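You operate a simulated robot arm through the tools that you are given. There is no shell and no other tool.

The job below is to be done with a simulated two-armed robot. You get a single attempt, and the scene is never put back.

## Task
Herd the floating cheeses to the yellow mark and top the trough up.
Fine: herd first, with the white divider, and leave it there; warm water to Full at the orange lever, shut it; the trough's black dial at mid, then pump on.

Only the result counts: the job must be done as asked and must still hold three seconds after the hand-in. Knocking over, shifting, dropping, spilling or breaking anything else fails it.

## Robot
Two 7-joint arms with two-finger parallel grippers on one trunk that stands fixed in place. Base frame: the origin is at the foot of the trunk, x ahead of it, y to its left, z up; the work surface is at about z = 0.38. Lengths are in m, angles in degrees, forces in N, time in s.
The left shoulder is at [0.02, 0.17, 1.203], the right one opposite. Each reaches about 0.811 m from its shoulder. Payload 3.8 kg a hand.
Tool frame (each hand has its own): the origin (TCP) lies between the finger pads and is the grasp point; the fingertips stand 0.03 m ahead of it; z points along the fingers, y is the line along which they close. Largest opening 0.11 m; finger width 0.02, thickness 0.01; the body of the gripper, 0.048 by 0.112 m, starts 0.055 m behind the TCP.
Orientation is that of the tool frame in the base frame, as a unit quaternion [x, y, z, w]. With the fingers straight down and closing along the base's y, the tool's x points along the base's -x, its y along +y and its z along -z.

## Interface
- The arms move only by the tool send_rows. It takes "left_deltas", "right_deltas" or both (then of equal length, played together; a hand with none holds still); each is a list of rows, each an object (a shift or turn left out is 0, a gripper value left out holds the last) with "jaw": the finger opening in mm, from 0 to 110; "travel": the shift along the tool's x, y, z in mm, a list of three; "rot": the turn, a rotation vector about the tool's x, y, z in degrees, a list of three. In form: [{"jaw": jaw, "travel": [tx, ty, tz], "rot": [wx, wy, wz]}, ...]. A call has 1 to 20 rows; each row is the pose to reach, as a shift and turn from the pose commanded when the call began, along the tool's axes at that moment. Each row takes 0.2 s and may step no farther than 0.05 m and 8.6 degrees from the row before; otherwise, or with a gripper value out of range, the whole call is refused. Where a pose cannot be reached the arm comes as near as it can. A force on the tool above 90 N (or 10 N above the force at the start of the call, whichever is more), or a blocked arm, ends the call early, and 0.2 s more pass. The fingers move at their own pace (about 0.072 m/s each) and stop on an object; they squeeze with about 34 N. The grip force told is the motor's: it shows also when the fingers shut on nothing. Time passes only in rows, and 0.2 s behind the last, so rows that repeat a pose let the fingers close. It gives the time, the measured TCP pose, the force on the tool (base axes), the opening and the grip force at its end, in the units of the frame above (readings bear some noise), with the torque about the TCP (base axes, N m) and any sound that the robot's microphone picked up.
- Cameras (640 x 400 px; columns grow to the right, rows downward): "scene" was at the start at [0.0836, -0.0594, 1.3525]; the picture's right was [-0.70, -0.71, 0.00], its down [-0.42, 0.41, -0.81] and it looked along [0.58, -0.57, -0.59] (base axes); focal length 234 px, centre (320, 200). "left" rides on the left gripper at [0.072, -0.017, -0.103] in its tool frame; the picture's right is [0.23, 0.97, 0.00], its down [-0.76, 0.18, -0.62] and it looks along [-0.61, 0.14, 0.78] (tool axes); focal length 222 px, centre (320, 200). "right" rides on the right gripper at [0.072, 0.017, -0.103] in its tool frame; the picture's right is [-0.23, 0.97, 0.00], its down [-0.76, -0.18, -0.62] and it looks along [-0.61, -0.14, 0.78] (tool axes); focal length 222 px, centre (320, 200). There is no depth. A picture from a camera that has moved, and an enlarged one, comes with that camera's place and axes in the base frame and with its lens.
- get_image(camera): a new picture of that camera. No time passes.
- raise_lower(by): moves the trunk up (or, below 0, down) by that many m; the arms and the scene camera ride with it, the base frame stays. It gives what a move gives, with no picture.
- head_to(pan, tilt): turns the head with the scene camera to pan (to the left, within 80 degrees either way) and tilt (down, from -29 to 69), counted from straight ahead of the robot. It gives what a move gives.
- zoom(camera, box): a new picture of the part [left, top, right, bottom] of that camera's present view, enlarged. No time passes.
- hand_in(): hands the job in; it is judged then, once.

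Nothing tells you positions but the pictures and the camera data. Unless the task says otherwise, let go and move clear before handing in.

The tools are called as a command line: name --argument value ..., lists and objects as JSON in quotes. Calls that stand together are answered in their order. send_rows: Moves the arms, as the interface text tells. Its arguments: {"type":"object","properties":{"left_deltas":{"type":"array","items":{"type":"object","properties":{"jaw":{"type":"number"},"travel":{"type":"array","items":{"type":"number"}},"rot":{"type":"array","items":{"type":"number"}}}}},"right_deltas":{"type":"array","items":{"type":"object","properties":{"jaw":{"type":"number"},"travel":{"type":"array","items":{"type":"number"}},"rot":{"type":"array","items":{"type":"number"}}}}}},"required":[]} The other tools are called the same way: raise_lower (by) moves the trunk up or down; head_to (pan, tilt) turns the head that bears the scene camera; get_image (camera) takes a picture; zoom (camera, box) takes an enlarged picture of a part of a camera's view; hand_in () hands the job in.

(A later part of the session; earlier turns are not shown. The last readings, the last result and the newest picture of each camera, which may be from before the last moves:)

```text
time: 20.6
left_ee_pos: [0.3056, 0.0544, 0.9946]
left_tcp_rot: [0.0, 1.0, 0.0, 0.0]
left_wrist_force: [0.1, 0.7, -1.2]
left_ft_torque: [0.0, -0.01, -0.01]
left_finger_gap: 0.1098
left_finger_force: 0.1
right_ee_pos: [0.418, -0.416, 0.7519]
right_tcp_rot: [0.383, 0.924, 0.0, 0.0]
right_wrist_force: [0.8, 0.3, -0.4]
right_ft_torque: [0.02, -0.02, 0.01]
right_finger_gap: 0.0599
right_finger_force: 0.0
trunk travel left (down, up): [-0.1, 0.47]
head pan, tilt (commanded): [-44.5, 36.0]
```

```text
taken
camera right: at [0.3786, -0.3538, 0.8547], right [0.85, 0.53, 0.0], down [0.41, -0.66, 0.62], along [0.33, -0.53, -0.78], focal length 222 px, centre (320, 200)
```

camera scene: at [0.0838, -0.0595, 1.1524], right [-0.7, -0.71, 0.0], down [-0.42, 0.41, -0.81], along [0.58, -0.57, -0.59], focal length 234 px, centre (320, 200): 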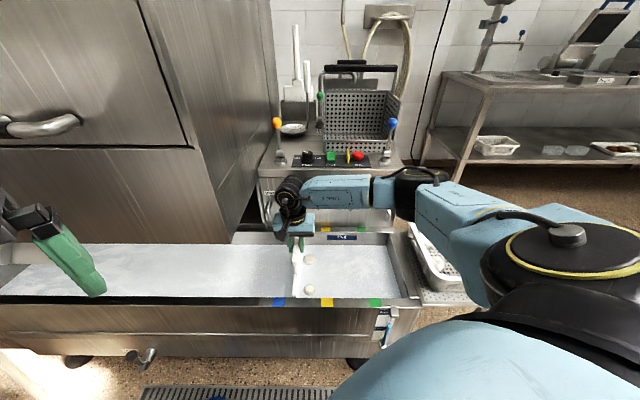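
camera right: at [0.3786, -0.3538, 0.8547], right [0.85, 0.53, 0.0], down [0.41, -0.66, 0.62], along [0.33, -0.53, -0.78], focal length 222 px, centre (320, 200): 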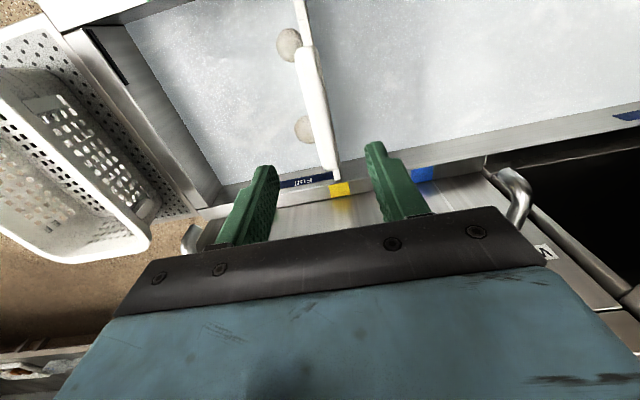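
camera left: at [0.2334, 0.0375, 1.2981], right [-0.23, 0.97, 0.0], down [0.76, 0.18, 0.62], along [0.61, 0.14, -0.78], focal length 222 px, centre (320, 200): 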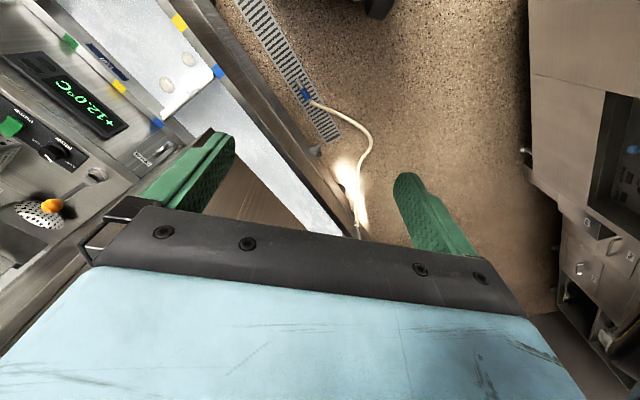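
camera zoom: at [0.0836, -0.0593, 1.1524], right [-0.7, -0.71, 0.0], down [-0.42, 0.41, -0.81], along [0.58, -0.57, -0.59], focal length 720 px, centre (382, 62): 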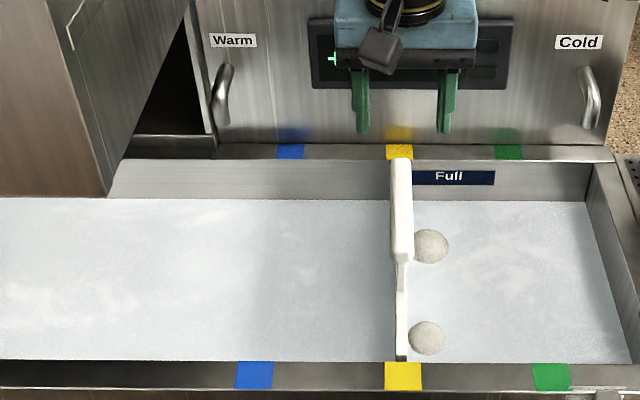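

The divider and cheeses are holding at yellow. Next I'll look closely at the orange lever, the dial, the pump rocker and the sight gauge.

zoom --camera "scene" --box '[258, 110, 306, 170]'

zoom --camera "scene" --box '[285, 140, 349, 180]'

zoom --camera "scene" --box '[358, 290, 406, 350]'

get_image --camera "scene"

```text
6.67 times, centred on (282, 140) of scene
camera zoom: at [0.0836, -0.0593, 1.1524], right [-0.7, -0.71, 0.0], down [-0.42, 0.41, -0.81], along [0.58, -0.57, -0.59], focal length 1560 px, centre (573, 600)
```

zoom: 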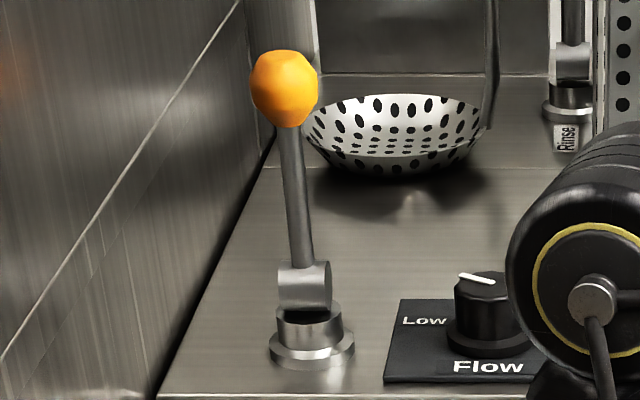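

```text
10.00 times, centred on (317, 160) of scene
camera zoom: at [0.0836, -0.0593, 1.1524], right [-0.7, -0.71, 0.0], down [-0.42, 0.41, -0.81], along [0.58, -0.57, -0.59], focal length 2340 px, centre (350, 600)
```

zoom: 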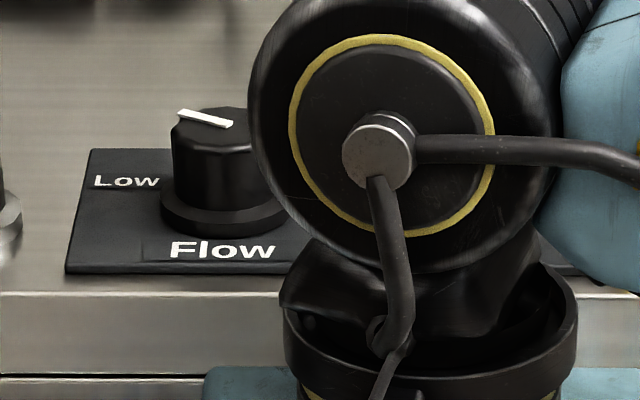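

```text
6.67 times, centred on (382, 320) of scene
camera zoom: at [0.0836, -0.0593, 1.1524], right [-0.7, -0.71, 0.0], down [-0.42, 0.41, -0.81], along [0.58, -0.57, -0.59], focal length 1560 px, centre (-93, -600)
```

zoom: 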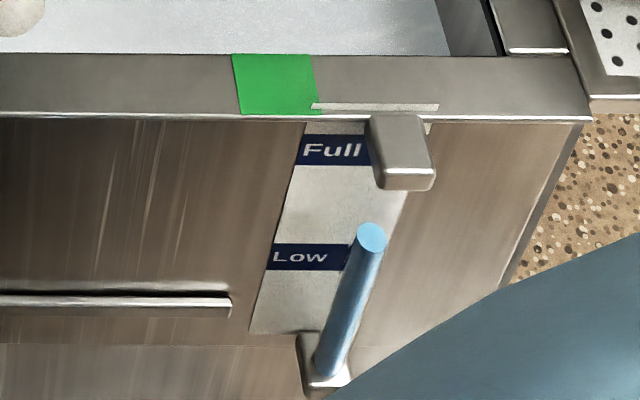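

```text
taken
camera scene: at [0.0836, -0.0593, 1.1524], right [-0.7, -0.71, 0.0], down [-0.42, 0.41, -0.81], along [0.58, -0.57, -0.59], focal length 234 px, centre (320, 200)
```

scene: 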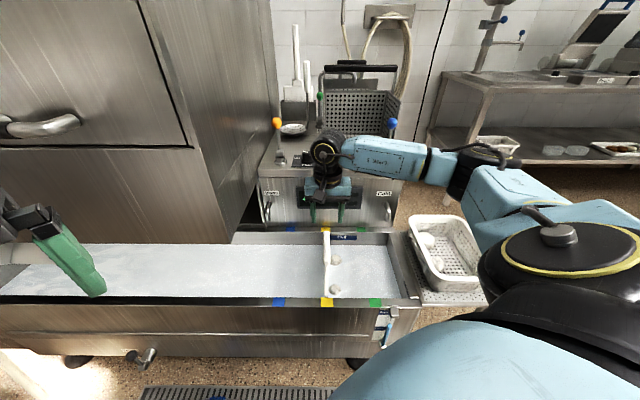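

The lever's hinge pin runs left–right along the panel, so the lever tips toward or away from me. The float rod on the gauge sits just above Low. I'll raise the right hand and turn it so its narrow side faces the cabinet.

send_rows --right_deltas '[{"travel": [0, 0, -25], "rot": [0, 0, -8.2]}, {"travel": [0, 0, -50], "rot": [0, 0, -16.4]}, {"travel": [0, 0, -75], "rot": [0, 0, -24.6]}, {"travel": [0, 0, -100], "rot": [0, 0, -32.8]}, {"travel": [0, 0, -125], "rot": [0, 0, -41]}, {"travel": [0, 0, -150], "rot": [0, 0, -49.2]}, {"travel": [0, 0, -175], "rot": [0, 0, -57.4]}, {"travel": [0, 0, -200], "rot": [0, 0, -65.6]}, {"travel": [0, 0, -225], "rot": [0, 0, -73.8]}, {"travel": [0, 0, -250], "rot": [0, 0, -82]}, {"travel": [0, 0, -275], "rot": [0, 0, -90]}, {"travel": [0, 0, -275], "rot": [0, 0, -90]}]'

get_image --camera "scene"

get_image --camera "right"

```text
time: 23.2
left_ee_pos: [0.3077, 0.0543, 0.9945]
left_tcp_rot: [-0.001, 1.0, 0.0, 0.0]
left_wrist_force: [0.2, 0.7, -0.1]
left_ft_torque: [0.02, -0.01, -0.01]
left_finger_gap: 0.11
left_finger_force: 0.1
right_ee_pos: [0.3649, -0.3207, 1.007]
right_tcp_rot: [-0.383, 0.924, 0.0, 0.0]
right_wrist_force: [-0.2, 0.5, -0.2]
right_ft_torque: [0.02, -0.01, -0.01]
right_finger_gap: 0.0601
right_finger_force: 0.2
right hand out of reach, approached as far as the arm can: row 9, 10, 11, 12
trunk travel left (down, up): [-0.1, 0.47]
head pan, tilt (commanded): [-44.5, 36.0]
```

```text
taken
camera scene: at [0.0836, -0.0592, 1.1524], right [-0.7, -0.71, 0.0], down [-0.42, 0.41, -0.81], along [0.58, -0.57, -0.59], focal length 234 px, centre (320, 200)
```

scene: 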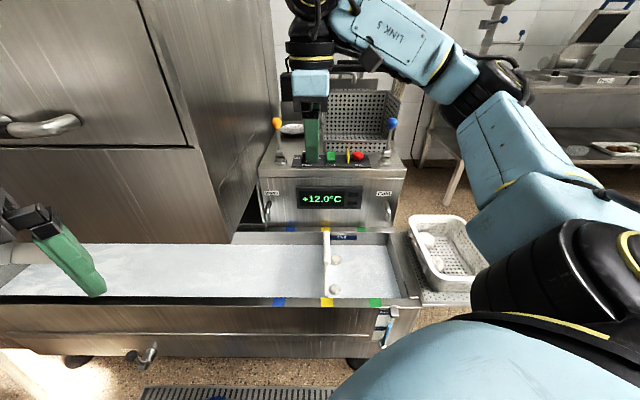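

```text
taken
camera right: at [0.3009, -0.3596, 1.1096], right [-0.53, 0.85, 0.0], down [0.66, 0.41, 0.62], along [0.53, 0.33, -0.78], focal length 222 px, centre (320, 200)
```

right: 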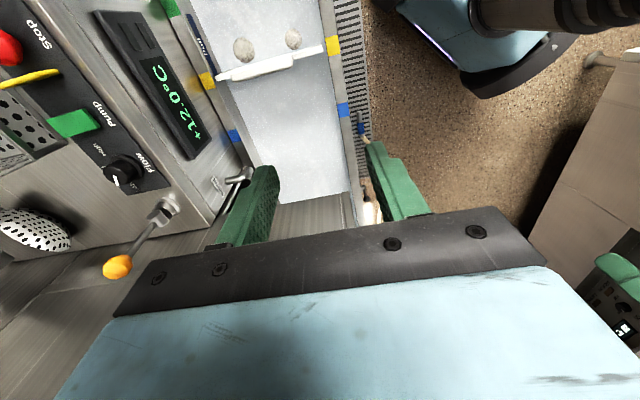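

That yaw exceeds the arm's range, so I'll turn back to the previous yaw and use a forward-pitched hand for the reach instead.

send_rows --right_deltas '[{"travel": [0, 0, 10], "rot": [0, 0, 8.2]}, {"travel": [0, 0, 20], "rot": [0, 0, 16.4]}, {"travel": [0, 0, 30], "rot": [0, 0, 24.6]}, {"travel": [0, 0, 40], "rot": [0, 0, 32.8]}, {"travel": [0, 0, 50], "rot": [0, 0, 41]}, {"travel": [0, 0, 60], "rot": [0, 0, 49.2]}, {"travel": [0, 0, 70], "rot": [0, 0, 57.4]}, {"travel": [0, 0, 80], "rot": [0, 0, 65.6]}, {"travel": [0, 0, 80], "rot": [0, 0, 73.8]}, {"travel": [0, 0, 80], "rot": [0, 0, 82]}, {"travel": [0, 0, 80], "rot": [0, 0, 90]}, {"travel": [0, 0, 80], "rot": [0, 0, 90]}]'

get_image --camera "scene"

```text
time: 25.8
left_ee_pos: [0.307, 0.0542, 0.995]
left_tcp_rot: [0.0, 1.0, 0.0, 0.0]
left_wrist_force: [0.1, -0.8, -0.1]
left_ft_torque: [0.03, -0.03, 0.01]
left_finger_gap: 0.1101
left_finger_force: 0.0
right_ee_pos: [0.3645, -0.3192, 0.928]
right_tcp_rot: [0.384, 0.923, -0.001, 0.001]
right_wrist_force: [-0.1, -0.9, -0.4]
right_ft_torque: [0.02, -0.02, 0.0]
right_finger_gap: 0.06
right_finger_force: 0.1
trunk travel left (down, up): [-0.1, 0.47]
head pan, tilt (commanded): [-44.5, 36.0]
```

```text
taken
camera scene: at [0.0836, -0.0593, 1.1525], right [-0.7, -0.71, 0.0], down [-0.42, 0.41, -0.81], along [0.58, -0.57, -0.59], focal length 234 px, centre (320, 200)
```

scene: 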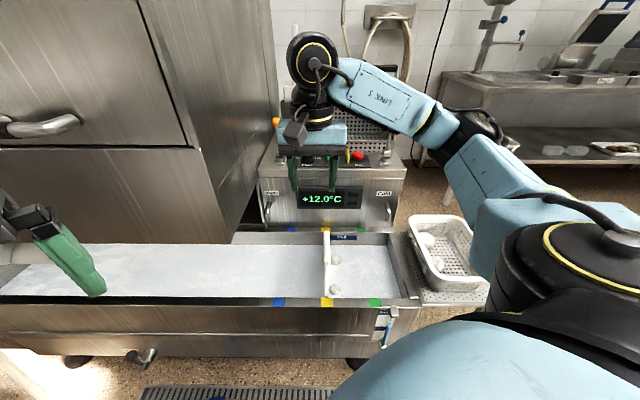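

Now I'll pitch the hand forward 45° and move partway toward the lever at a safe height.

send_rows --right_deltas '[{"travel": [-20, 13, -10], "rot": [0, -7.5, 0]}, {"travel": [-40, 26, -21], "rot": [0, -15, 0]}, {"travel": [-60, 39, -31], "rot": [0, -22.5, 0]}, {"travel": [-80, 52, -42], "rot": [0, -30, 0]}, {"travel": [-100, 65, -52], "rot": [0, -37.5, 0]}, {"travel": [-117, 78, -62], "rot": [0, -45, 0]}, {"travel": [-117, 78, -62], "rot": [0, -45, 0]}]'

get_image --camera "scene"

get_image --camera "right"

```text
time: 27.4
left_ee_pos: [0.3069, 0.055, 0.9945]
left_tcp_rot: [0.0, 1.0, -0.001, 0.0]
left_wrist_force: [-0.2, -0.1, 0.2]
left_ft_torque: [0.02, 0.0, -0.04]
left_finger_gap: 0.1101
left_finger_force: 0.0
right_ee_pos: [0.5031, -0.3462, 0.9917]
right_tcp_rot: [0.354, 0.853, -0.147, 0.354]
right_wrist_force: [-0.3, -0.2, -0.6]
right_ft_torque: [-0.03, 0.02, 0.0]
right_finger_gap: 0.0599
right_finger_force: 0.1
trunk travel left (down, up): [-0.1, 0.47]
head pan, tilt (commanded): [-44.5, 36.0]
```

```text
taken
camera scene: at [0.0837, -0.0593, 1.1525], right [-0.7, -0.71, 0.0], down [-0.42, 0.41, -0.81], along [0.58, -0.57, -0.59], focal length 234 px, centre (320, 200)
```

scene: 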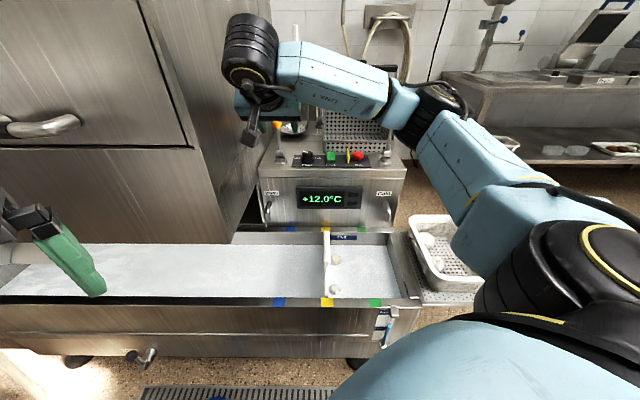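

```text
taken
camera right: at [0.4268, -0.2469, 1.0109], right [0.8, 0.58, 0.16], down [-0.06, -0.19, 0.98], along [0.59, -0.79, -0.12], focal length 222 px, centre (320, 200)
```

right: 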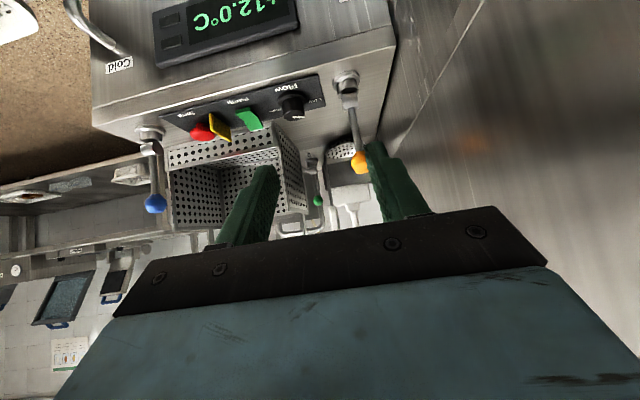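

From this view the ball comes out at about p -0.149, q 0.79, z 0.925, which matches the scene camera. I'll zoom in on the lever hinge.

zoom --camera "right" --box '[310, 60, 400, 180]'

zoom --camera "right" --box '[180, 60, 340, 160]'

zoom --camera "scene" --box '[290, 140, 374, 180]'

zoom --camera "scene" --box '[220, 80, 340, 180]'

```text
3.33 times, centred on (355, 120) of right
camera zoom: at [0.4268, -0.2469, 1.0109], right [0.8, 0.58, 0.16], down [-0.06, -0.19, 0.98], along [0.59, -0.79, -0.12], focal length 740 px, centre (203, 467)
```

zoom: 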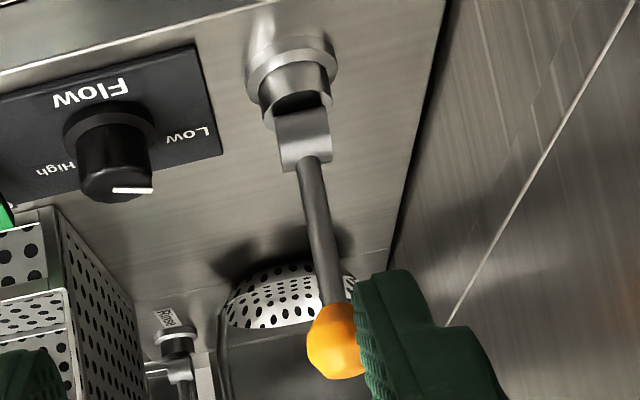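

```text
4.00 times, centred on (260, 110) of right
camera zoom: at [0.4268, -0.2469, 1.0109], right [0.8, 0.58, 0.16], down [-0.06, -0.19, 0.98], along [0.59, -0.79, -0.12], focal length 888 px, centre (560, 560)
```

zoom: 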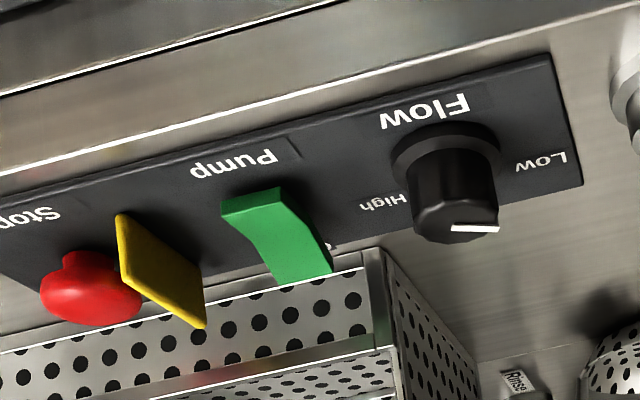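

```text
7.62 times, centred on (332, 160) of scene
camera zoom: at [0.0837, -0.0593, 1.1525], right [-0.7, -0.71, 0.0], down [-0.42, 0.41, -0.81], along [0.58, -0.57, -0.59], focal length 1783 px, centre (229, 505)
```

zoom: 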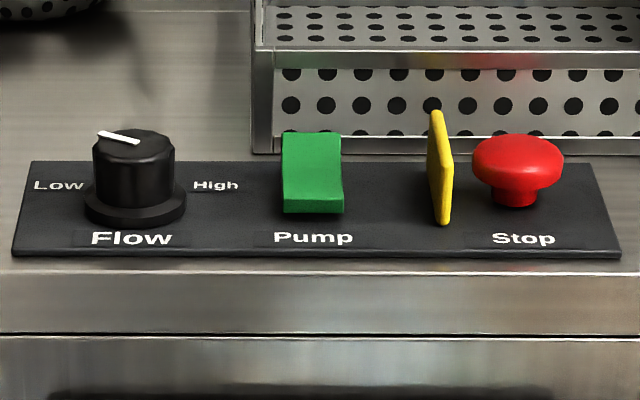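

```text
4.00 times, centred on (280, 130) of scene
camera zoom: at [0.0837, -0.0593, 1.1525], right [-0.7, -0.71, 0.0], down [-0.42, 0.41, -0.81], along [0.58, -0.57, -0.59], focal length 936 px, centre (480, 480)
```

zoom: 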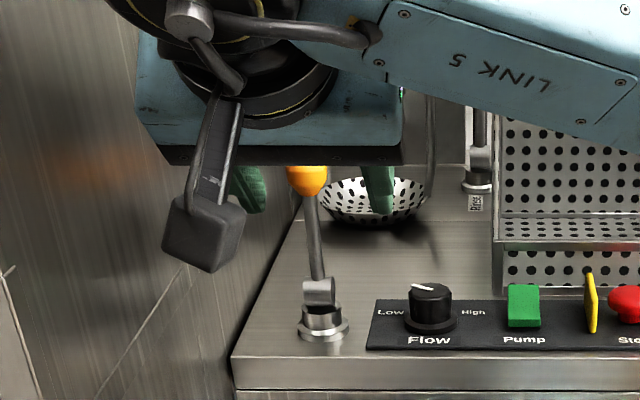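

The hinge pin runs along the panel, so the lever swings toward or away from me. The dial pointer is on the Low side, with Mid straight away from me. I'll move to a point in front of and above the ball, in line with the fingers.

send_rows --right_deltas '[{"travel": [-17, 8, 20]}, {"travel": [-34, 16, 41]}, {"travel": [-51, 24, 61]}, {"travel": [-68, 32, 82]}, {"travel": [-85, 39, 102]}, {"travel": [-85, 39, 102]}]'

get_image --camera "scene"

get_image --camera "right"

```text
time: 28.8
left_ee_pos: [0.3083, 0.0548, 0.9938]
left_tcp_rot: [0.0, 1.0, 0.0, 0.0]
left_wrist_force: [-0.4, -0.1, 0.4]
left_ft_torque: [-0.01, 0.0, 0.01]
left_finger_gap: 0.11
left_finger_force: 0.0
right_ee_pos: [0.6242, -0.4123, 0.9772]
right_tcp_rot: [0.353, 0.854, -0.146, 0.353]
right_wrist_force: [-0.4, 0.1, 0.1]
right_ft_torque: [0.01, -0.01, 0.01]
right_finger_gap: 0.06
right_finger_force: 0.0
trunk travel left (down, up): [-0.1, 0.47]
head pan, tilt (commanded): [-44.5, 36.0]
```

```text
taken
camera scene: at [0.0837, -0.0593, 1.1525], right [-0.7, -0.71, 0.0], down [-0.42, 0.41, -0.81], along [0.58, -0.57, -0.59], focal length 234 px, centre (320, 200)
```

scene: 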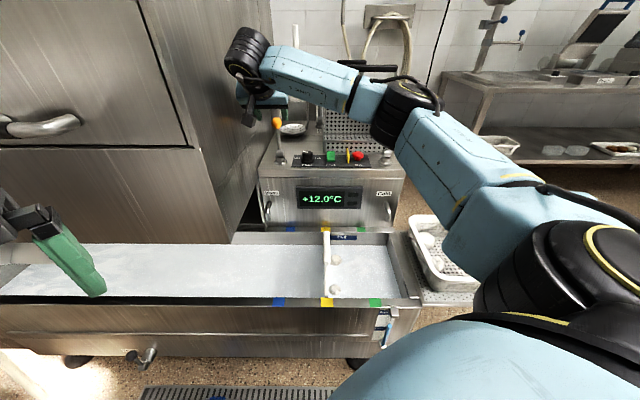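

```text
taken
camera right: at [0.5478, -0.3128, 0.9983], right [0.8, 0.58, 0.16], down [-0.06, -0.19, 0.98], along [0.6, -0.79, -0.12], focal length 222 px, centre (320, 200)
```

right: 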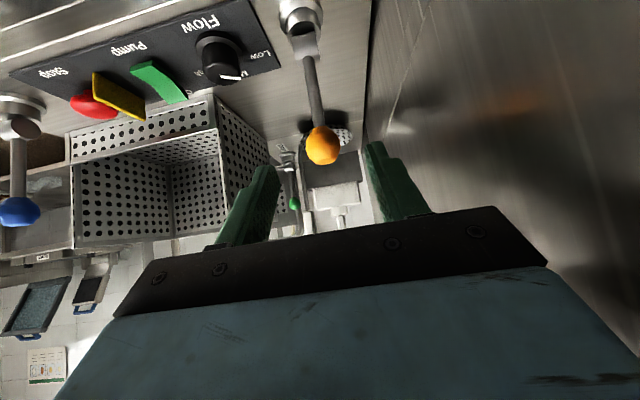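

The ball is centred between the fingers laterally. I'll zoom in both cameras to fix the distance along the approach.

zoom --camera "right" --box '[280, 0, 376, 170]'

zoom --camera "scene" --box '[230, 80, 326, 140]'

```text
2.35 times, centred on (328, 85) of right
camera zoom: at [0.5478, -0.3128, 0.9983], right [0.8, 0.58, 0.16], down [-0.06, -0.19, 0.98], along [0.6, -0.79, -0.12], focal length 523 px, centre (301, 471)
```

zoom: 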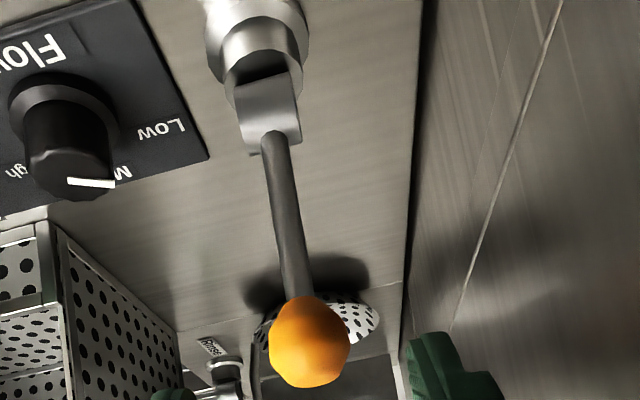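

```text
6.67 times, centred on (278, 110) of scene
camera zoom: at [0.0837, -0.0593, 1.1525], right [-0.7, -0.71, 0.0], down [-0.42, 0.41, -0.81], along [0.58, -0.57, -0.59], focal length 1560 px, centre (600, 800)
```

zoom: 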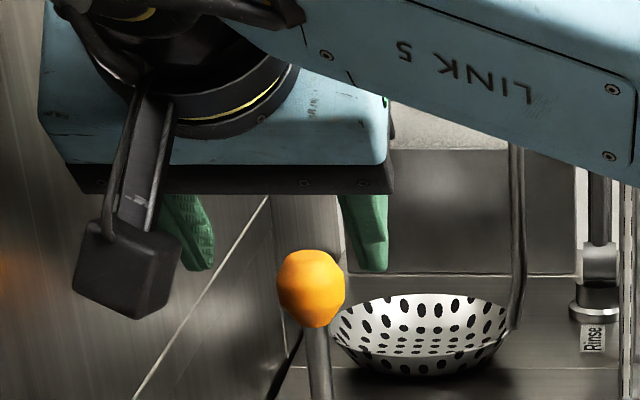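

The two cameras agree within a millimetre: the ball is at (0.666, -0.453, 0.930), or (-8, +1, +74) mm in the tool frame. I'll advance and close on it gently.

send_rows --right_deltas '[{"jaw": 60, "travel": [-4, 0.5, 20]}, {"travel": [-7.7, 1, 40]}, {"travel": [-7.7, 1, 60]}, {"travel": [-7.7, 1, 74]}, {"travel": [-7.7, 1, 74]}]'

get_image --camera "right"

zoom --camera "scene" --box '[230, 80, 326, 140]'

```text
time: 30.0
left_ee_pos: [0.3073, 0.0538, 0.9934]
left_tcp_rot: [-0.001, 1.0, -0.001, 0.0]
left_wrist_force: [-0.5, -0.5, -0.3]
left_ft_torque: [-0.05, -0.03, 0.02]
left_finger_gap: 0.1101
left_finger_force: 0.0
right_ee_pos: [0.6656, -0.4537, 0.9317]
right_tcp_rot: [0.353, 0.854, -0.146, 0.353]
right_wrist_force: [0.9, -0.1, 0.5]
right_ft_torque: [-0.01, 0.0, -0.02]
right_finger_gap: 0.0602
right_finger_force: 0.1
trunk travel left (down, up): [-0.1, 0.47]
head pan, tilt (commanded): [-44.5, 36.0]
```

```text
taken
camera right: at [0.5896, -0.3539, 0.9517], right [0.8, 0.58, 0.16], down [-0.06, -0.2, 0.98], along [0.59, -0.79, -0.12], focal length 222 px, centre (320, 200)
```

right: 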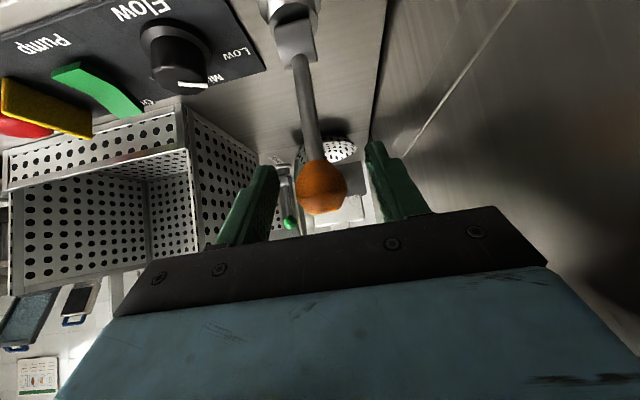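

```text
6.67 times, centred on (278, 110) of scene
camera zoom: at [0.0836, -0.0593, 1.1525], right [-0.7, -0.71, 0.0], down [-0.42, 0.41, -0.81], along [0.58, -0.57, -0.59], focal length 1560 px, centre (600, 800)
```

zoom: 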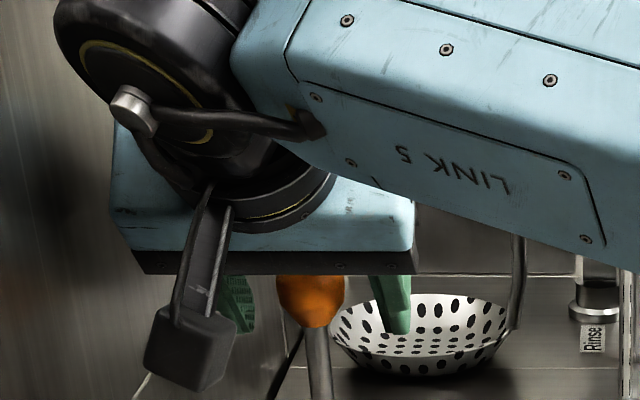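

The ball is centred between the pads. I'll close on it.

send_rows --right_deltas '[{"jaw": 20}, {"jaw": 10}, {"jaw": 10}]'

get_image --camera "right"

get_image --camera "scene"

```text
time: 30.8
left_ee_pos: [0.306, 0.0538, 0.9941]
left_tcp_rot: [0.0, 1.0, 0.001, 0.0]
left_wrist_force: [0.5, -0.2, 0.4]
left_ft_torque: [0.0, 0.04, -0.01]
left_finger_gap: 0.1102
left_finger_force: 0.0
right_ee_pos: [0.6659, -0.453, 0.9309]
right_tcp_rot: [0.354, 0.853, -0.147, 0.354]
right_wrist_force: [0.2, -0.2, -0.7]
right_ft_torque: [-0.04, -0.01, -0.03]
right_finger_gap: 0.03
right_finger_force: 44.8
trunk travel left (down, up): [-0.1, 0.47]
head pan, tilt (commanded): [-44.5, 36.0]
```

```text
taken
camera right: at [0.5895, -0.3538, 0.9518], right [0.8, 0.58, 0.16], down [-0.06, -0.19, 0.98], along [0.59, -0.79, -0.12], focal length 222 px, centre (320, 200)
```

right: 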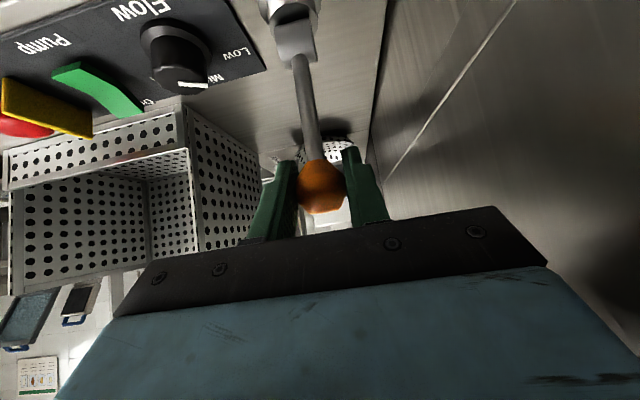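

```text
taken
camera scene: at [0.0837, -0.0593, 1.1524], right [-0.7, -0.71, 0.0], down [-0.42, 0.41, -0.81], along [0.58, -0.57, -0.59], focal length 234 px, centre (320, 200)
```

scene: 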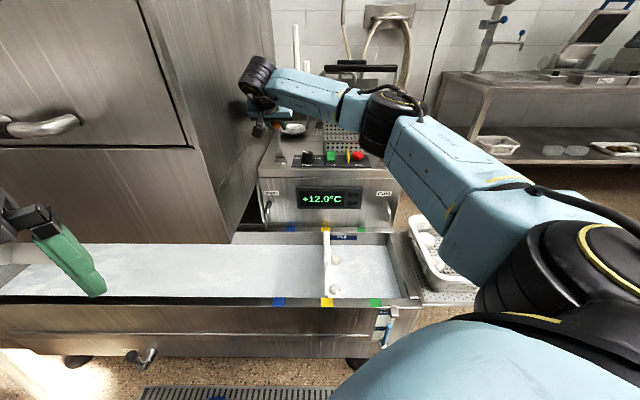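

The ball is gripped at 30 mm. I'll test gently by pulling it a few millimetres toward me and reading the force.

send_rows --right_deltas '[{"travel": [2.8, 0, -2.8]}, {"travel": [5.7, 0, -5.7]}, {"travel": [5.7, 0, -5.7]}]'

get_image --camera "right"

```text
time: 31.6
left_ee_pos: [0.3075, 0.0528, 0.9935]
left_tcp_rot: [0.0, 1.0, 0.0, -0.001]
left_wrist_force: [0.6, 0.1, -0.3]
left_ft_torque: [0.01, -0.03, -0.01]
left_finger_gap: 0.11
left_finger_force: 0.1
right_ee_pos: [0.6607, -0.4483, 0.9309]
right_tcp_rot: [0.354, 0.853, -0.147, 0.354]
right_wrist_force: [12.5, -5.7, 1.2]
right_ft_torque: [-0.9, -0.86, -0.03]
right_finger_gap: 0.0299
right_finger_force: 44.9
trunk travel left (down, up): [-0.1, 0.47]
head pan, tilt (commanded): [-44.5, 36.0]
```

```text
taken
camera right: at [0.5844, -0.3485, 0.9515], right [0.8, 0.57, 0.16], down [-0.06, -0.19, 0.98], along [0.59, -0.8, -0.12], focal length 222 px, centre (320, 200)
```

right: 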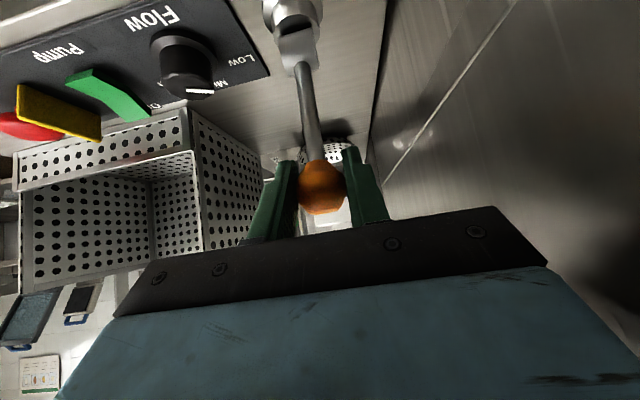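

The lever moved about 7 mm with roughly 13 N of resistance. I'll look for flow at the warm spout and check the gauge.

zoom --camera "scene" --box '[240, 140, 400, 240]'

zoom --camera "scene" --box '[358, 290, 406, 350]'

send_rows --right_deltas '[{"travel": [2.8, 0, -2.8]}, {"travel": [5.7, 0, -5.2]}, {"travel": [5.7, 0, -5.2]}]'

zoom --camera "scene" --box '[240, 140, 400, 240]'

get_image --camera "right"

```text
4.00 times, centred on (320, 190) of scene
camera zoom: at [0.0847, -0.0599, 1.1524], right [-0.7, -0.71, 0.0], down [-0.42, 0.41, -0.81], along [0.58, -0.57, -0.59], focal length 936 px, centre (320, 240)
```

zoom: 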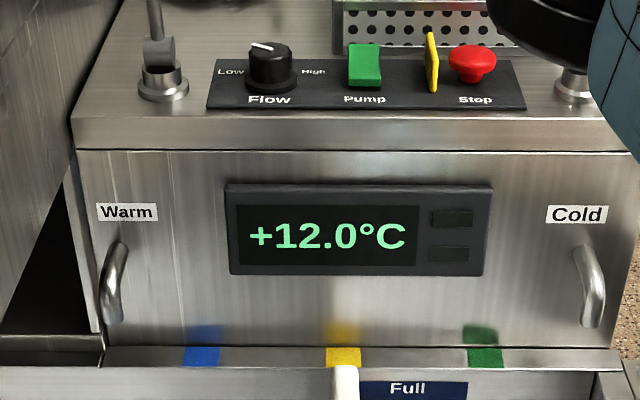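

```text
6.67 times, centred on (382, 320) of scene
camera zoom: at [0.0847, -0.0599, 1.1524], right [-0.7, -0.71, 0.0], down [-0.42, 0.41, -0.81], along [0.58, -0.57, -0.59], focal length 1560 px, centre (-93, -600)
```

zoom: 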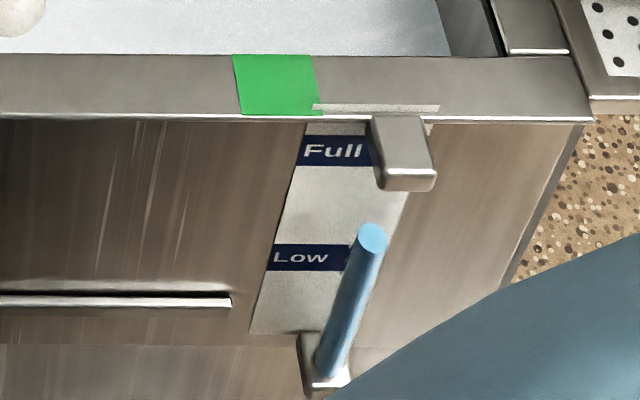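

```text
time: 32.4
left_ee_pos: [0.3085, 0.054, 0.9937]
left_tcp_rot: [0.0, 1.0, 0.0, 0.0]
left_wrist_force: [-0.5, -0.4, 0.1]
left_ft_torque: [-0.01, -0.01, 0.04]
left_finger_gap: 0.1102
left_finger_force: 0.0
right_ee_pos: [0.6554, -0.4419, 0.9296]
right_tcp_rot: [0.353, 0.854, -0.146, 0.354]
right_wrist_force: [11.4, -8.5, 1.3]
right_ft_torque: [-0.84, -0.89, -0.01]
right_finger_gap: 0.03
right_finger_force: 44.7
trunk travel left (down, up): [-0.1, 0.47]
head pan, tilt (commanded): [-44.5, 36.0]
```

```text
4.00 times, centred on (320, 190) of scene
camera zoom: at [0.0846, -0.06, 1.1523], right [-0.7, -0.71, 0.0], down [-0.42, 0.41, -0.81], along [0.58, -0.57, -0.59], focal length 936 px, centre (320, 240)
```

zoom: 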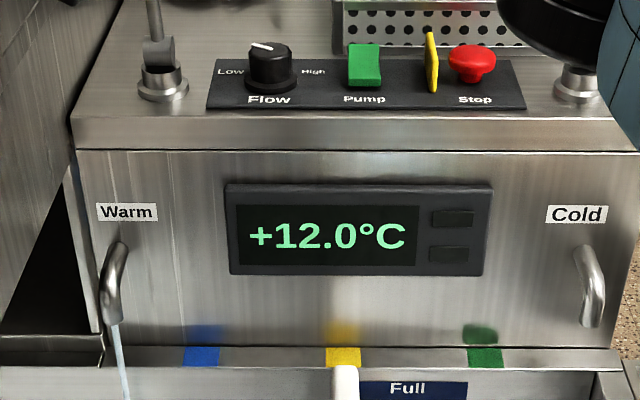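

```text
taken
camera right: at [0.5787, -0.3428, 0.9508], right [0.8, 0.57, 0.16], down [-0.06, -0.2, 0.98], along [0.59, -0.79, -0.12], focal length 222 px, centre (320, 200)
```

right: 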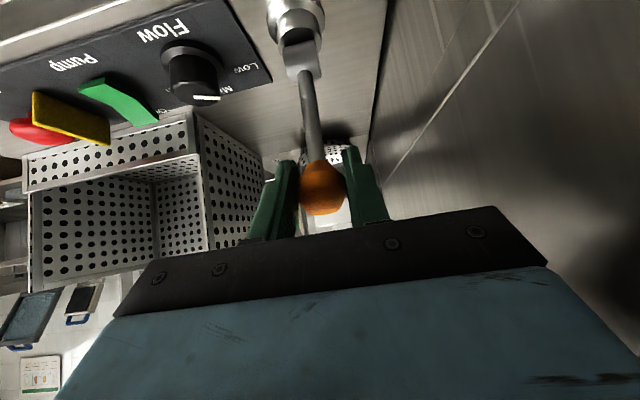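

Pulling opens it: a thin warm stream is running and the resistance is just steady friction. I'll hold and see how fast the gauge rises.

zoom --camera "scene" --box '[358, 290, 406, 350]'

send_rows --right_deltas '[{"travel": [0, 0, 0]}, {"travel": [0, 0, 0]}, {"travel": [0, 0, 0]}, {"travel": [0, 0, 0]}, {"travel": [0, 0, 0]}, {"travel": [0, 0, 0]}, {"travel": [0, 0, 0]}, {"travel": [0, 0, 0]}, {"travel": [0, 0, 0]}, {"travel": [0, 0, 0]}]'

zoom --camera "scene" --box '[358, 290, 406, 350]'

zoom --camera "scene" --box '[220, 180, 380, 310]'

```text
6.67 times, centred on (382, 320) of scene
camera zoom: at [0.0846, -0.06, 1.1523], right [-0.7, -0.71, 0.0], down [-0.42, 0.41, -0.81], along [0.58, -0.57, -0.59], focal length 1560 px, centre (-93, -600)
```

zoom: 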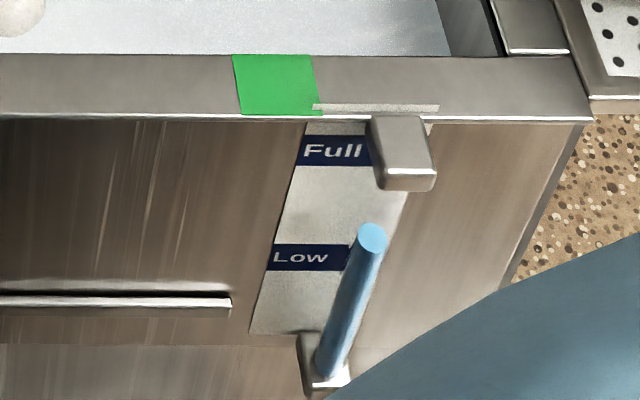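

```text
time: 34.6
left_ee_pos: [0.307, 0.0544, 0.9942]
left_tcp_rot: [0.0, 1.0, 0.0, 0.001]
left_wrist_force: [0.0, 0.6, 0.7]
left_ft_torque: [-0.03, 0.0, 0.02]
left_finger_gap: 0.1101
left_finger_force: 0.0
right_ee_pos: [0.6537, -0.443, 0.9296]
right_tcp_rot: [0.353, 0.854, -0.146, 0.352]
right_wrist_force: [3.1, -4.8, -2.1]
right_ft_torque: [-0.42, -0.4, -0.01]
right_finger_gap: 0.0299
right_finger_force: 45.3
trunk travel left (down, up): [-0.1, 0.47]
head pan, tilt (commanded): [-44.5, 36.0]
```

```text
6.67 times, centred on (382, 320) of scene
camera zoom: at [0.0841, -0.0599, 1.1524], right [-0.7, -0.71, 0.0], down [-0.42, 0.41, -0.81], along [0.58, -0.57, -0.59], focal length 1560 px, centre (-93, -600)
```

zoom: 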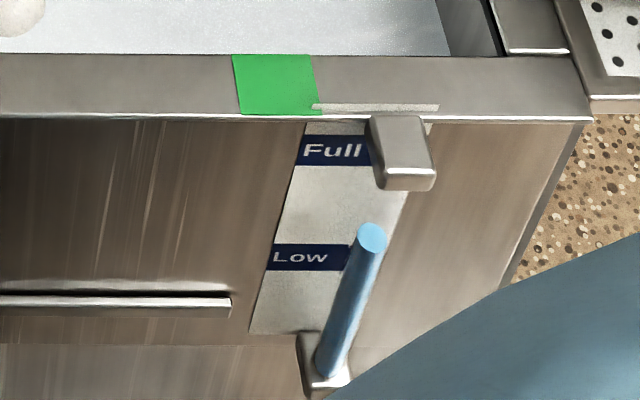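

```text
3.08 times, centred on (300, 245) of scene
camera zoom: at [0.0841, -0.0599, 1.1524], right [-0.7, -0.71, 0.0], down [-0.42, 0.41, -0.81], along [0.58, -0.57, -0.59], focal length 720 px, centre (382, 62)
```

zoom: 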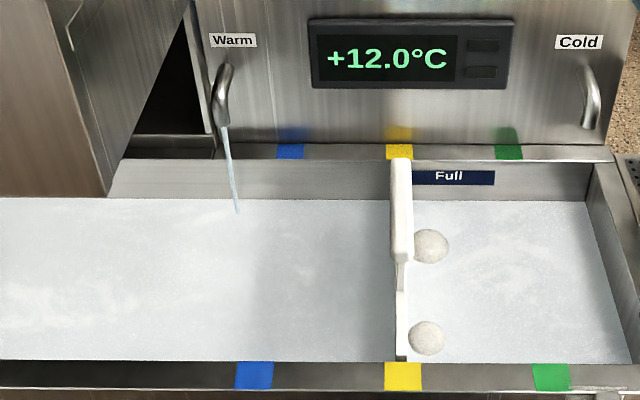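

There's no visible rise after 2 s, so the opening is too small. I'll pull the lever further along its arc to about 30°, pitching the hand with it, and re-measure.

send_rows --right_deltas '[{"travel": [5, 0, -3.2], "rot": [0, -3.4, 0]}, {"travel": [9.5, 0, -6], "rot": [0, -6.8, 0]}, {"travel": [15, 0, -8.7], "rot": [0, -10.3, 0]}, {"travel": [20, 0, -11], "rot": [0, -13.8, 0]}, {"travel": [25.5, 0, -13], "rot": [0, -17.3, 0]}, {"travel": [30.9, 0, -14.8], "rot": [0, -20.8, 0]}]'

zoom --camera "scene" --box '[220, 180, 380, 310]'

zoom --camera "scene" --box '[358, 290, 406, 350]'

get_image --camera "right"

```text
time: 36.0
left_ee_pos: [0.3076, 0.0539, 0.9935]
left_tcp_rot: [-0.001, 1.0, 0.0, 0.0]
left_wrist_force: [0.4, 0.0, 0.3]
left_ft_torque: [-0.05, -0.01, 0.0]
left_finger_gap: 0.1098
left_finger_force: 0.0
right_ee_pos: [0.6313, -0.4194, 0.9169]
right_tcp_rot: [0.321, 0.776, -0.208, 0.501]
right_wrist_force: [1.9, -1.1, -8.5]
right_ft_torque: [0.2, 0.31, -0.07]
right_finger_gap: 0.0302
right_finger_force: 45.1
trunk travel left (down, up): [-0.1, 0.47]
head pan, tilt (commanded): [-44.5, 36.0]
```

```text
3.08 times, centred on (300, 245) of scene
camera zoom: at [0.0846, -0.06, 1.1523], right [-0.7, -0.71, 0.0], down [-0.42, 0.41, -0.81], along [0.58, -0.57, -0.59], focal length 720 px, centre (382, 62)
```

zoom: 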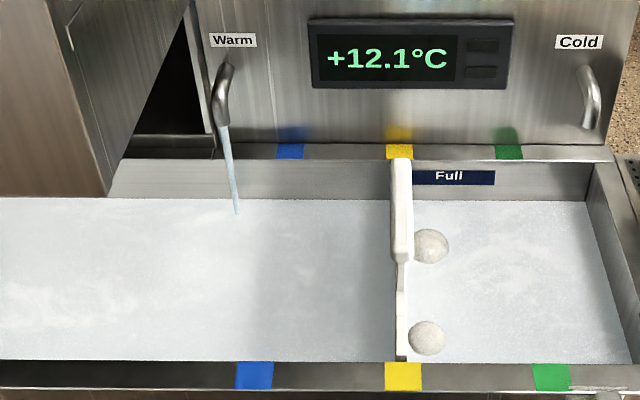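

```text
6.67 times, centred on (382, 320) of scene
camera zoom: at [0.0846, -0.06, 1.1523], right [-0.7, -0.71, 0.0], down [-0.42, 0.41, -0.81], along [0.58, -0.57, -0.59], focal length 1560 px, centre (-93, -600)
```

zoom: 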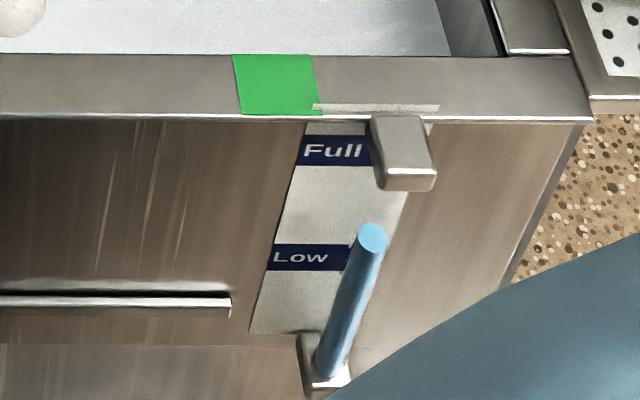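

```text
taken
camera right: at [0.5556, -0.3199, 0.8924], right [0.75, 0.62, 0.21], down [-0.3, 0.05, 0.95], along [0.58, -0.78, 0.23], focal length 222 px, centre (320, 200)
```

right: 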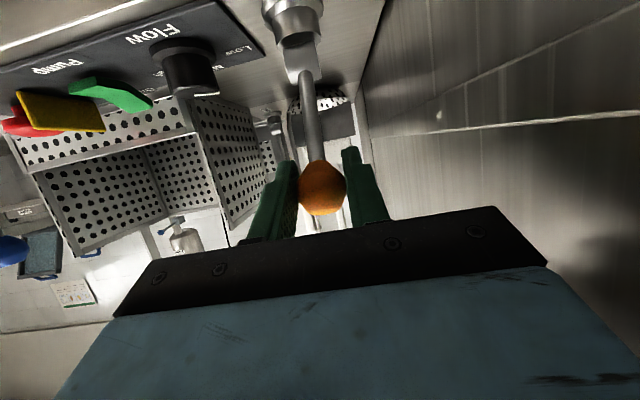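

The stream is stronger and the display has moved to 12.1. I'll hold for 3 s and measure the rise.

send_rows --right_deltas '[{"travel": [0, 0, 0]}, {"travel": [0, 0, 0]}, {"travel": [0, 0, 0]}, {"travel": [0, 0, 0]}, {"travel": [0, 0, 0]}, {"travel": [0, 0, 0]}, {"travel": [0, 0, 0]}, {"travel": [0, 0, 0]}, {"travel": [0, 0, 0]}, {"travel": [0, 0, 0]}, {"travel": [0, 0, 0]}, {"travel": [0, 0, 0]}, {"travel": [0, 0, 0]}, {"travel": [0, 0, 0]}]'

zoom --camera "scene" --box '[220, 180, 380, 310]'

zoom --camera "scene" --box '[358, 290, 406, 350]'

```text
time: 39.0
left_ee_pos: [0.308, 0.0528, 0.9953]
left_tcp_rot: [0.0, 1.0, 0.001, -0.001]
left_wrist_force: [-0.4, -0.2, -0.2]
left_ft_torque: [0.0, 0.01, 0.02]
left_finger_gap: 0.1101
left_finger_force: 0.1
right_ee_pos: [0.6318, -0.4203, 0.9166]
right_tcp_rot: [0.322, 0.776, -0.208, 0.501]
right_wrist_force: [-1.4, -0.4, -14.6]
right_ft_torque: [0.58, 0.56, 0.0]
right_finger_gap: 0.0298
right_finger_force: 45.0
trunk travel left (down, up): [-0.1, 0.47]
head pan, tilt (commanded): [-44.5, 36.0]
```

```text
3.08 times, centred on (300, 245) of scene
camera zoom: at [0.0848, -0.0603, 1.1523], right [-0.7, -0.71, 0.0], down [-0.42, 0.41, -0.81], along [0.58, -0.57, -0.59], focal length 720 px, centre (382, 62)
```

zoom: 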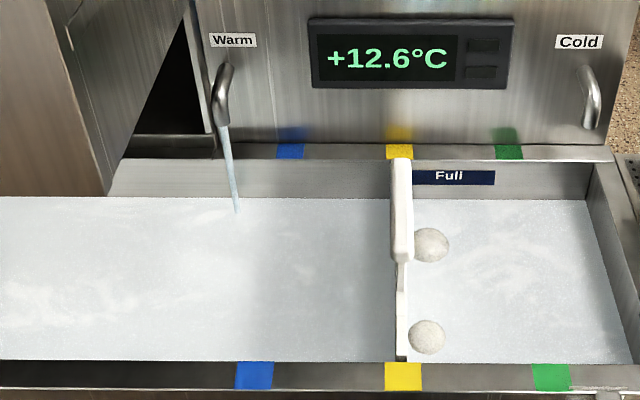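

```text
6.67 times, centred on (382, 320) of scene
camera zoom: at [0.0848, -0.0603, 1.1523], right [-0.7, -0.71, 0.0], down [-0.42, 0.41, -0.81], along [0.58, -0.57, -0.59], focal length 1560 px, centre (-93, -600)
```

zoom: 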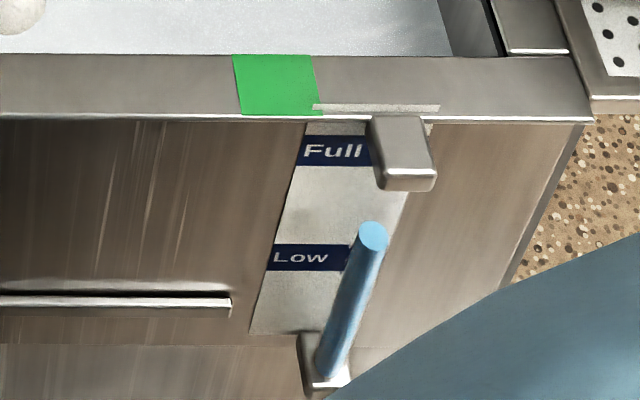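

The rise is slow, about 0.3–0.5 mm/s, and Full is about 38 mm up. I'll open further along the arc in small steps, watching the force for a stop.

send_rows --right_deltas '[{"travel": [5, 0, -2.2], "rot": [0, -2, 0]}, {"travel": [10, 0, -4.5], "rot": [0, -4, 0]}, {"travel": [14.4, 0, -6.6], "rot": [0, -6, 0]}, {"travel": [14.4, 0, -6.6], "rot": [0, -6, 0]}]'

get_image --camera "right"

zoom --camera "scene" --box '[220, 90, 340, 250]'

```text
time: 40.0
left_ee_pos: [0.3078, 0.0533, 0.9938]
left_tcp_rot: [0.0, 1.0, 0.0, -0.001]
left_wrist_force: [-0.5, -0.2, 0.7]
left_ft_torque: [0.01, -0.02, 0.02]
left_finger_gap: 0.1102
left_finger_force: 0.0
right_ee_pos: [0.6244, -0.4108, 0.9086]
right_tcp_rot: [0.311, 0.747, -0.224, 0.543]
right_wrist_force: [14.1, -8.6, 0.8]
right_ft_torque: [-0.8, -0.81, -0.01]
right_finger_gap: 0.0302
right_finger_force: 45.6
trunk travel left (down, up): [-0.1, 0.47]
head pan, tilt (commanded): [-44.5, 36.0]
```

```text
taken
camera right: at [0.5504, -0.3143, 0.8716], right [0.74, 0.64, 0.22], down [-0.38, 0.13, 0.92], along [0.56, -0.76, 0.33], focal length 222 px, centre (320, 200)
```

right: 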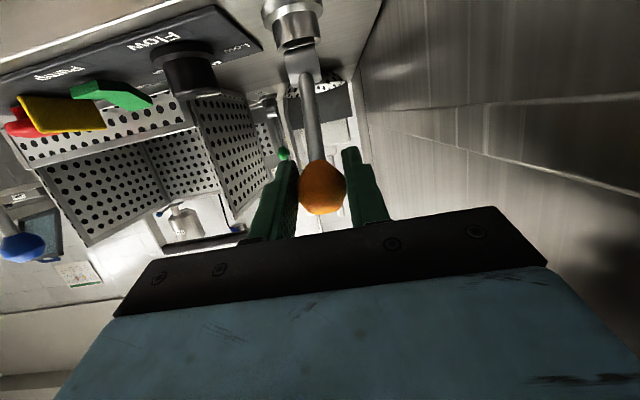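

```text
2.50 times, centred on (280, 170) of scene
camera zoom: at [0.0849, -0.0601, 1.1524], right [-0.7, -0.71, 0.0], down [-0.42, 0.41, -0.81], along [0.58, -0.57, -0.59], focal length 585 px, centre (420, 275)
```

zoom: 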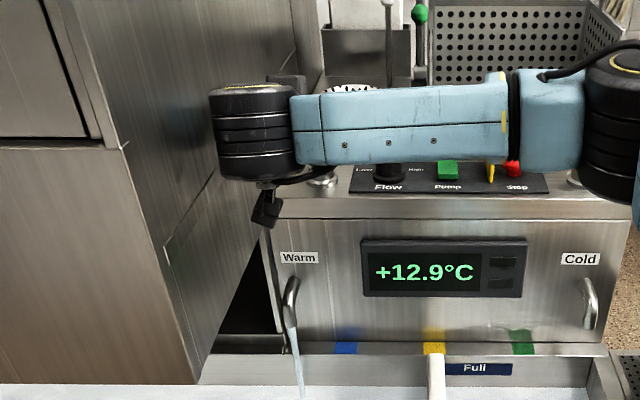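

It is still only friction. The wrist is about 4 cm clear of the cabinet. I'll open further to about 60°.

send_rows --right_deltas '[{"travel": [6, 0, -2.4], "rot": [0, -2, 0]}, {"travel": [12, 0, -4.3], "rot": [0, -4, 0]}, {"travel": [17.5, 0, -5.6], "rot": [0, -6, 0]}, {"travel": [22.7, 0, -6.5], "rot": [0, -8, 0]}, {"travel": [22.7, 0, -6.5], "rot": [0, -8, 0]}]'

get_image --camera "right"

zoom --camera "scene" --box '[220, 180, 380, 310]'

zoom --camera "scene" --box '[358, 290, 406, 350]'

```text
time: 41.2
left_ee_pos: [0.3065, 0.056, 0.9943]
left_tcp_rot: [-0.001, 1.0, 0.0, 0.001]
left_wrist_force: [-0.1, -1.3, 0.3]
left_ft_torque: [-0.04, -0.02, 0.0]
left_finger_gap: 0.1098
left_finger_force: 0.0
right_ee_pos: [0.6121, -0.4, 0.892]
right_tcp_rot: [0.293, 0.706, -0.245, 0.596]
right_wrist_force: [-5.2, -1.4, 17.8]
right_ft_torque: [-0.9, -0.96, -0.08]
right_finger_gap: 0.03
right_finger_force: 44.8
trunk travel left (down, up): [-0.1, 0.47]
head pan, tilt (commanded): [-44.5, 36.0]
```

```text
taken
camera right: at [0.5433, -0.3074, 0.8379], right [0.71, 0.66, 0.23], down [-0.47, 0.21, 0.86], along [0.52, -0.72, 0.46], focal length 222 px, centre (320, 200)
```

right: 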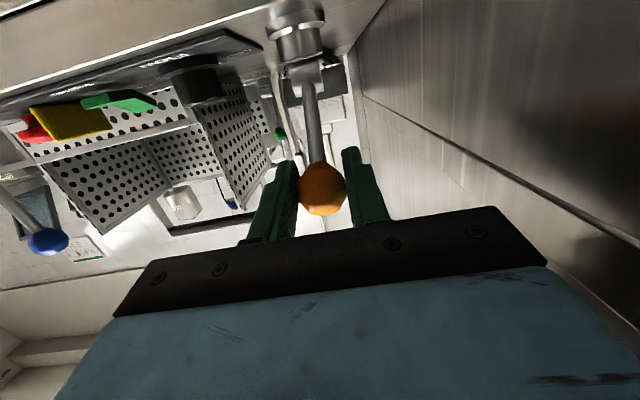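

```text
3.08 times, centred on (300, 245) of scene
camera zoom: at [0.0815, -0.0585, 1.1528], right [-0.7, -0.71, 0.0], down [-0.42, 0.41, -0.81], along [0.58, -0.57, -0.59], focal length 720 px, centre (382, 62)
```

zoom: 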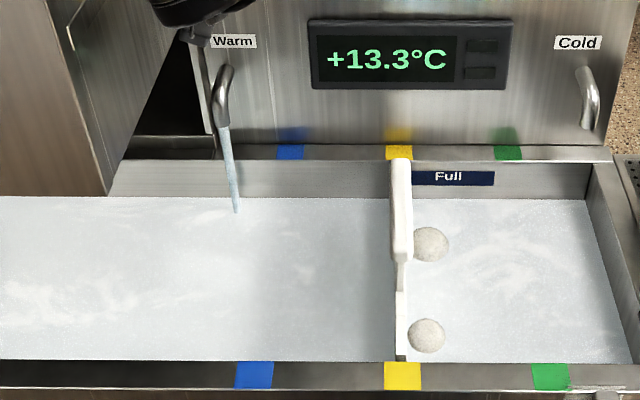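

```text
6.67 times, centred on (382, 320) of scene
camera zoom: at [0.0815, -0.0585, 1.1528], right [-0.7, -0.71, 0.0], down [-0.42, 0.41, -0.81], along [0.58, -0.57, -0.59], focal length 1560 px, centre (-93, -600)
```

zoom: 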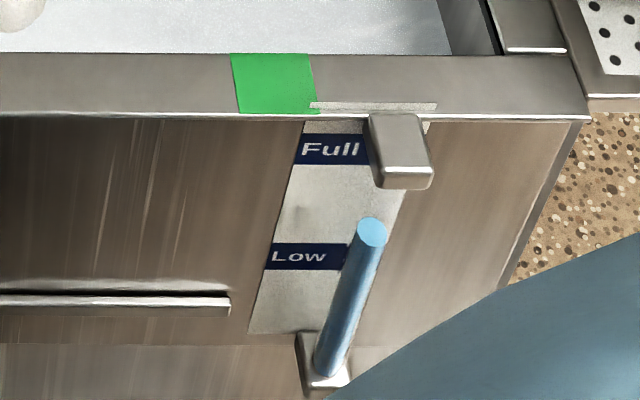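

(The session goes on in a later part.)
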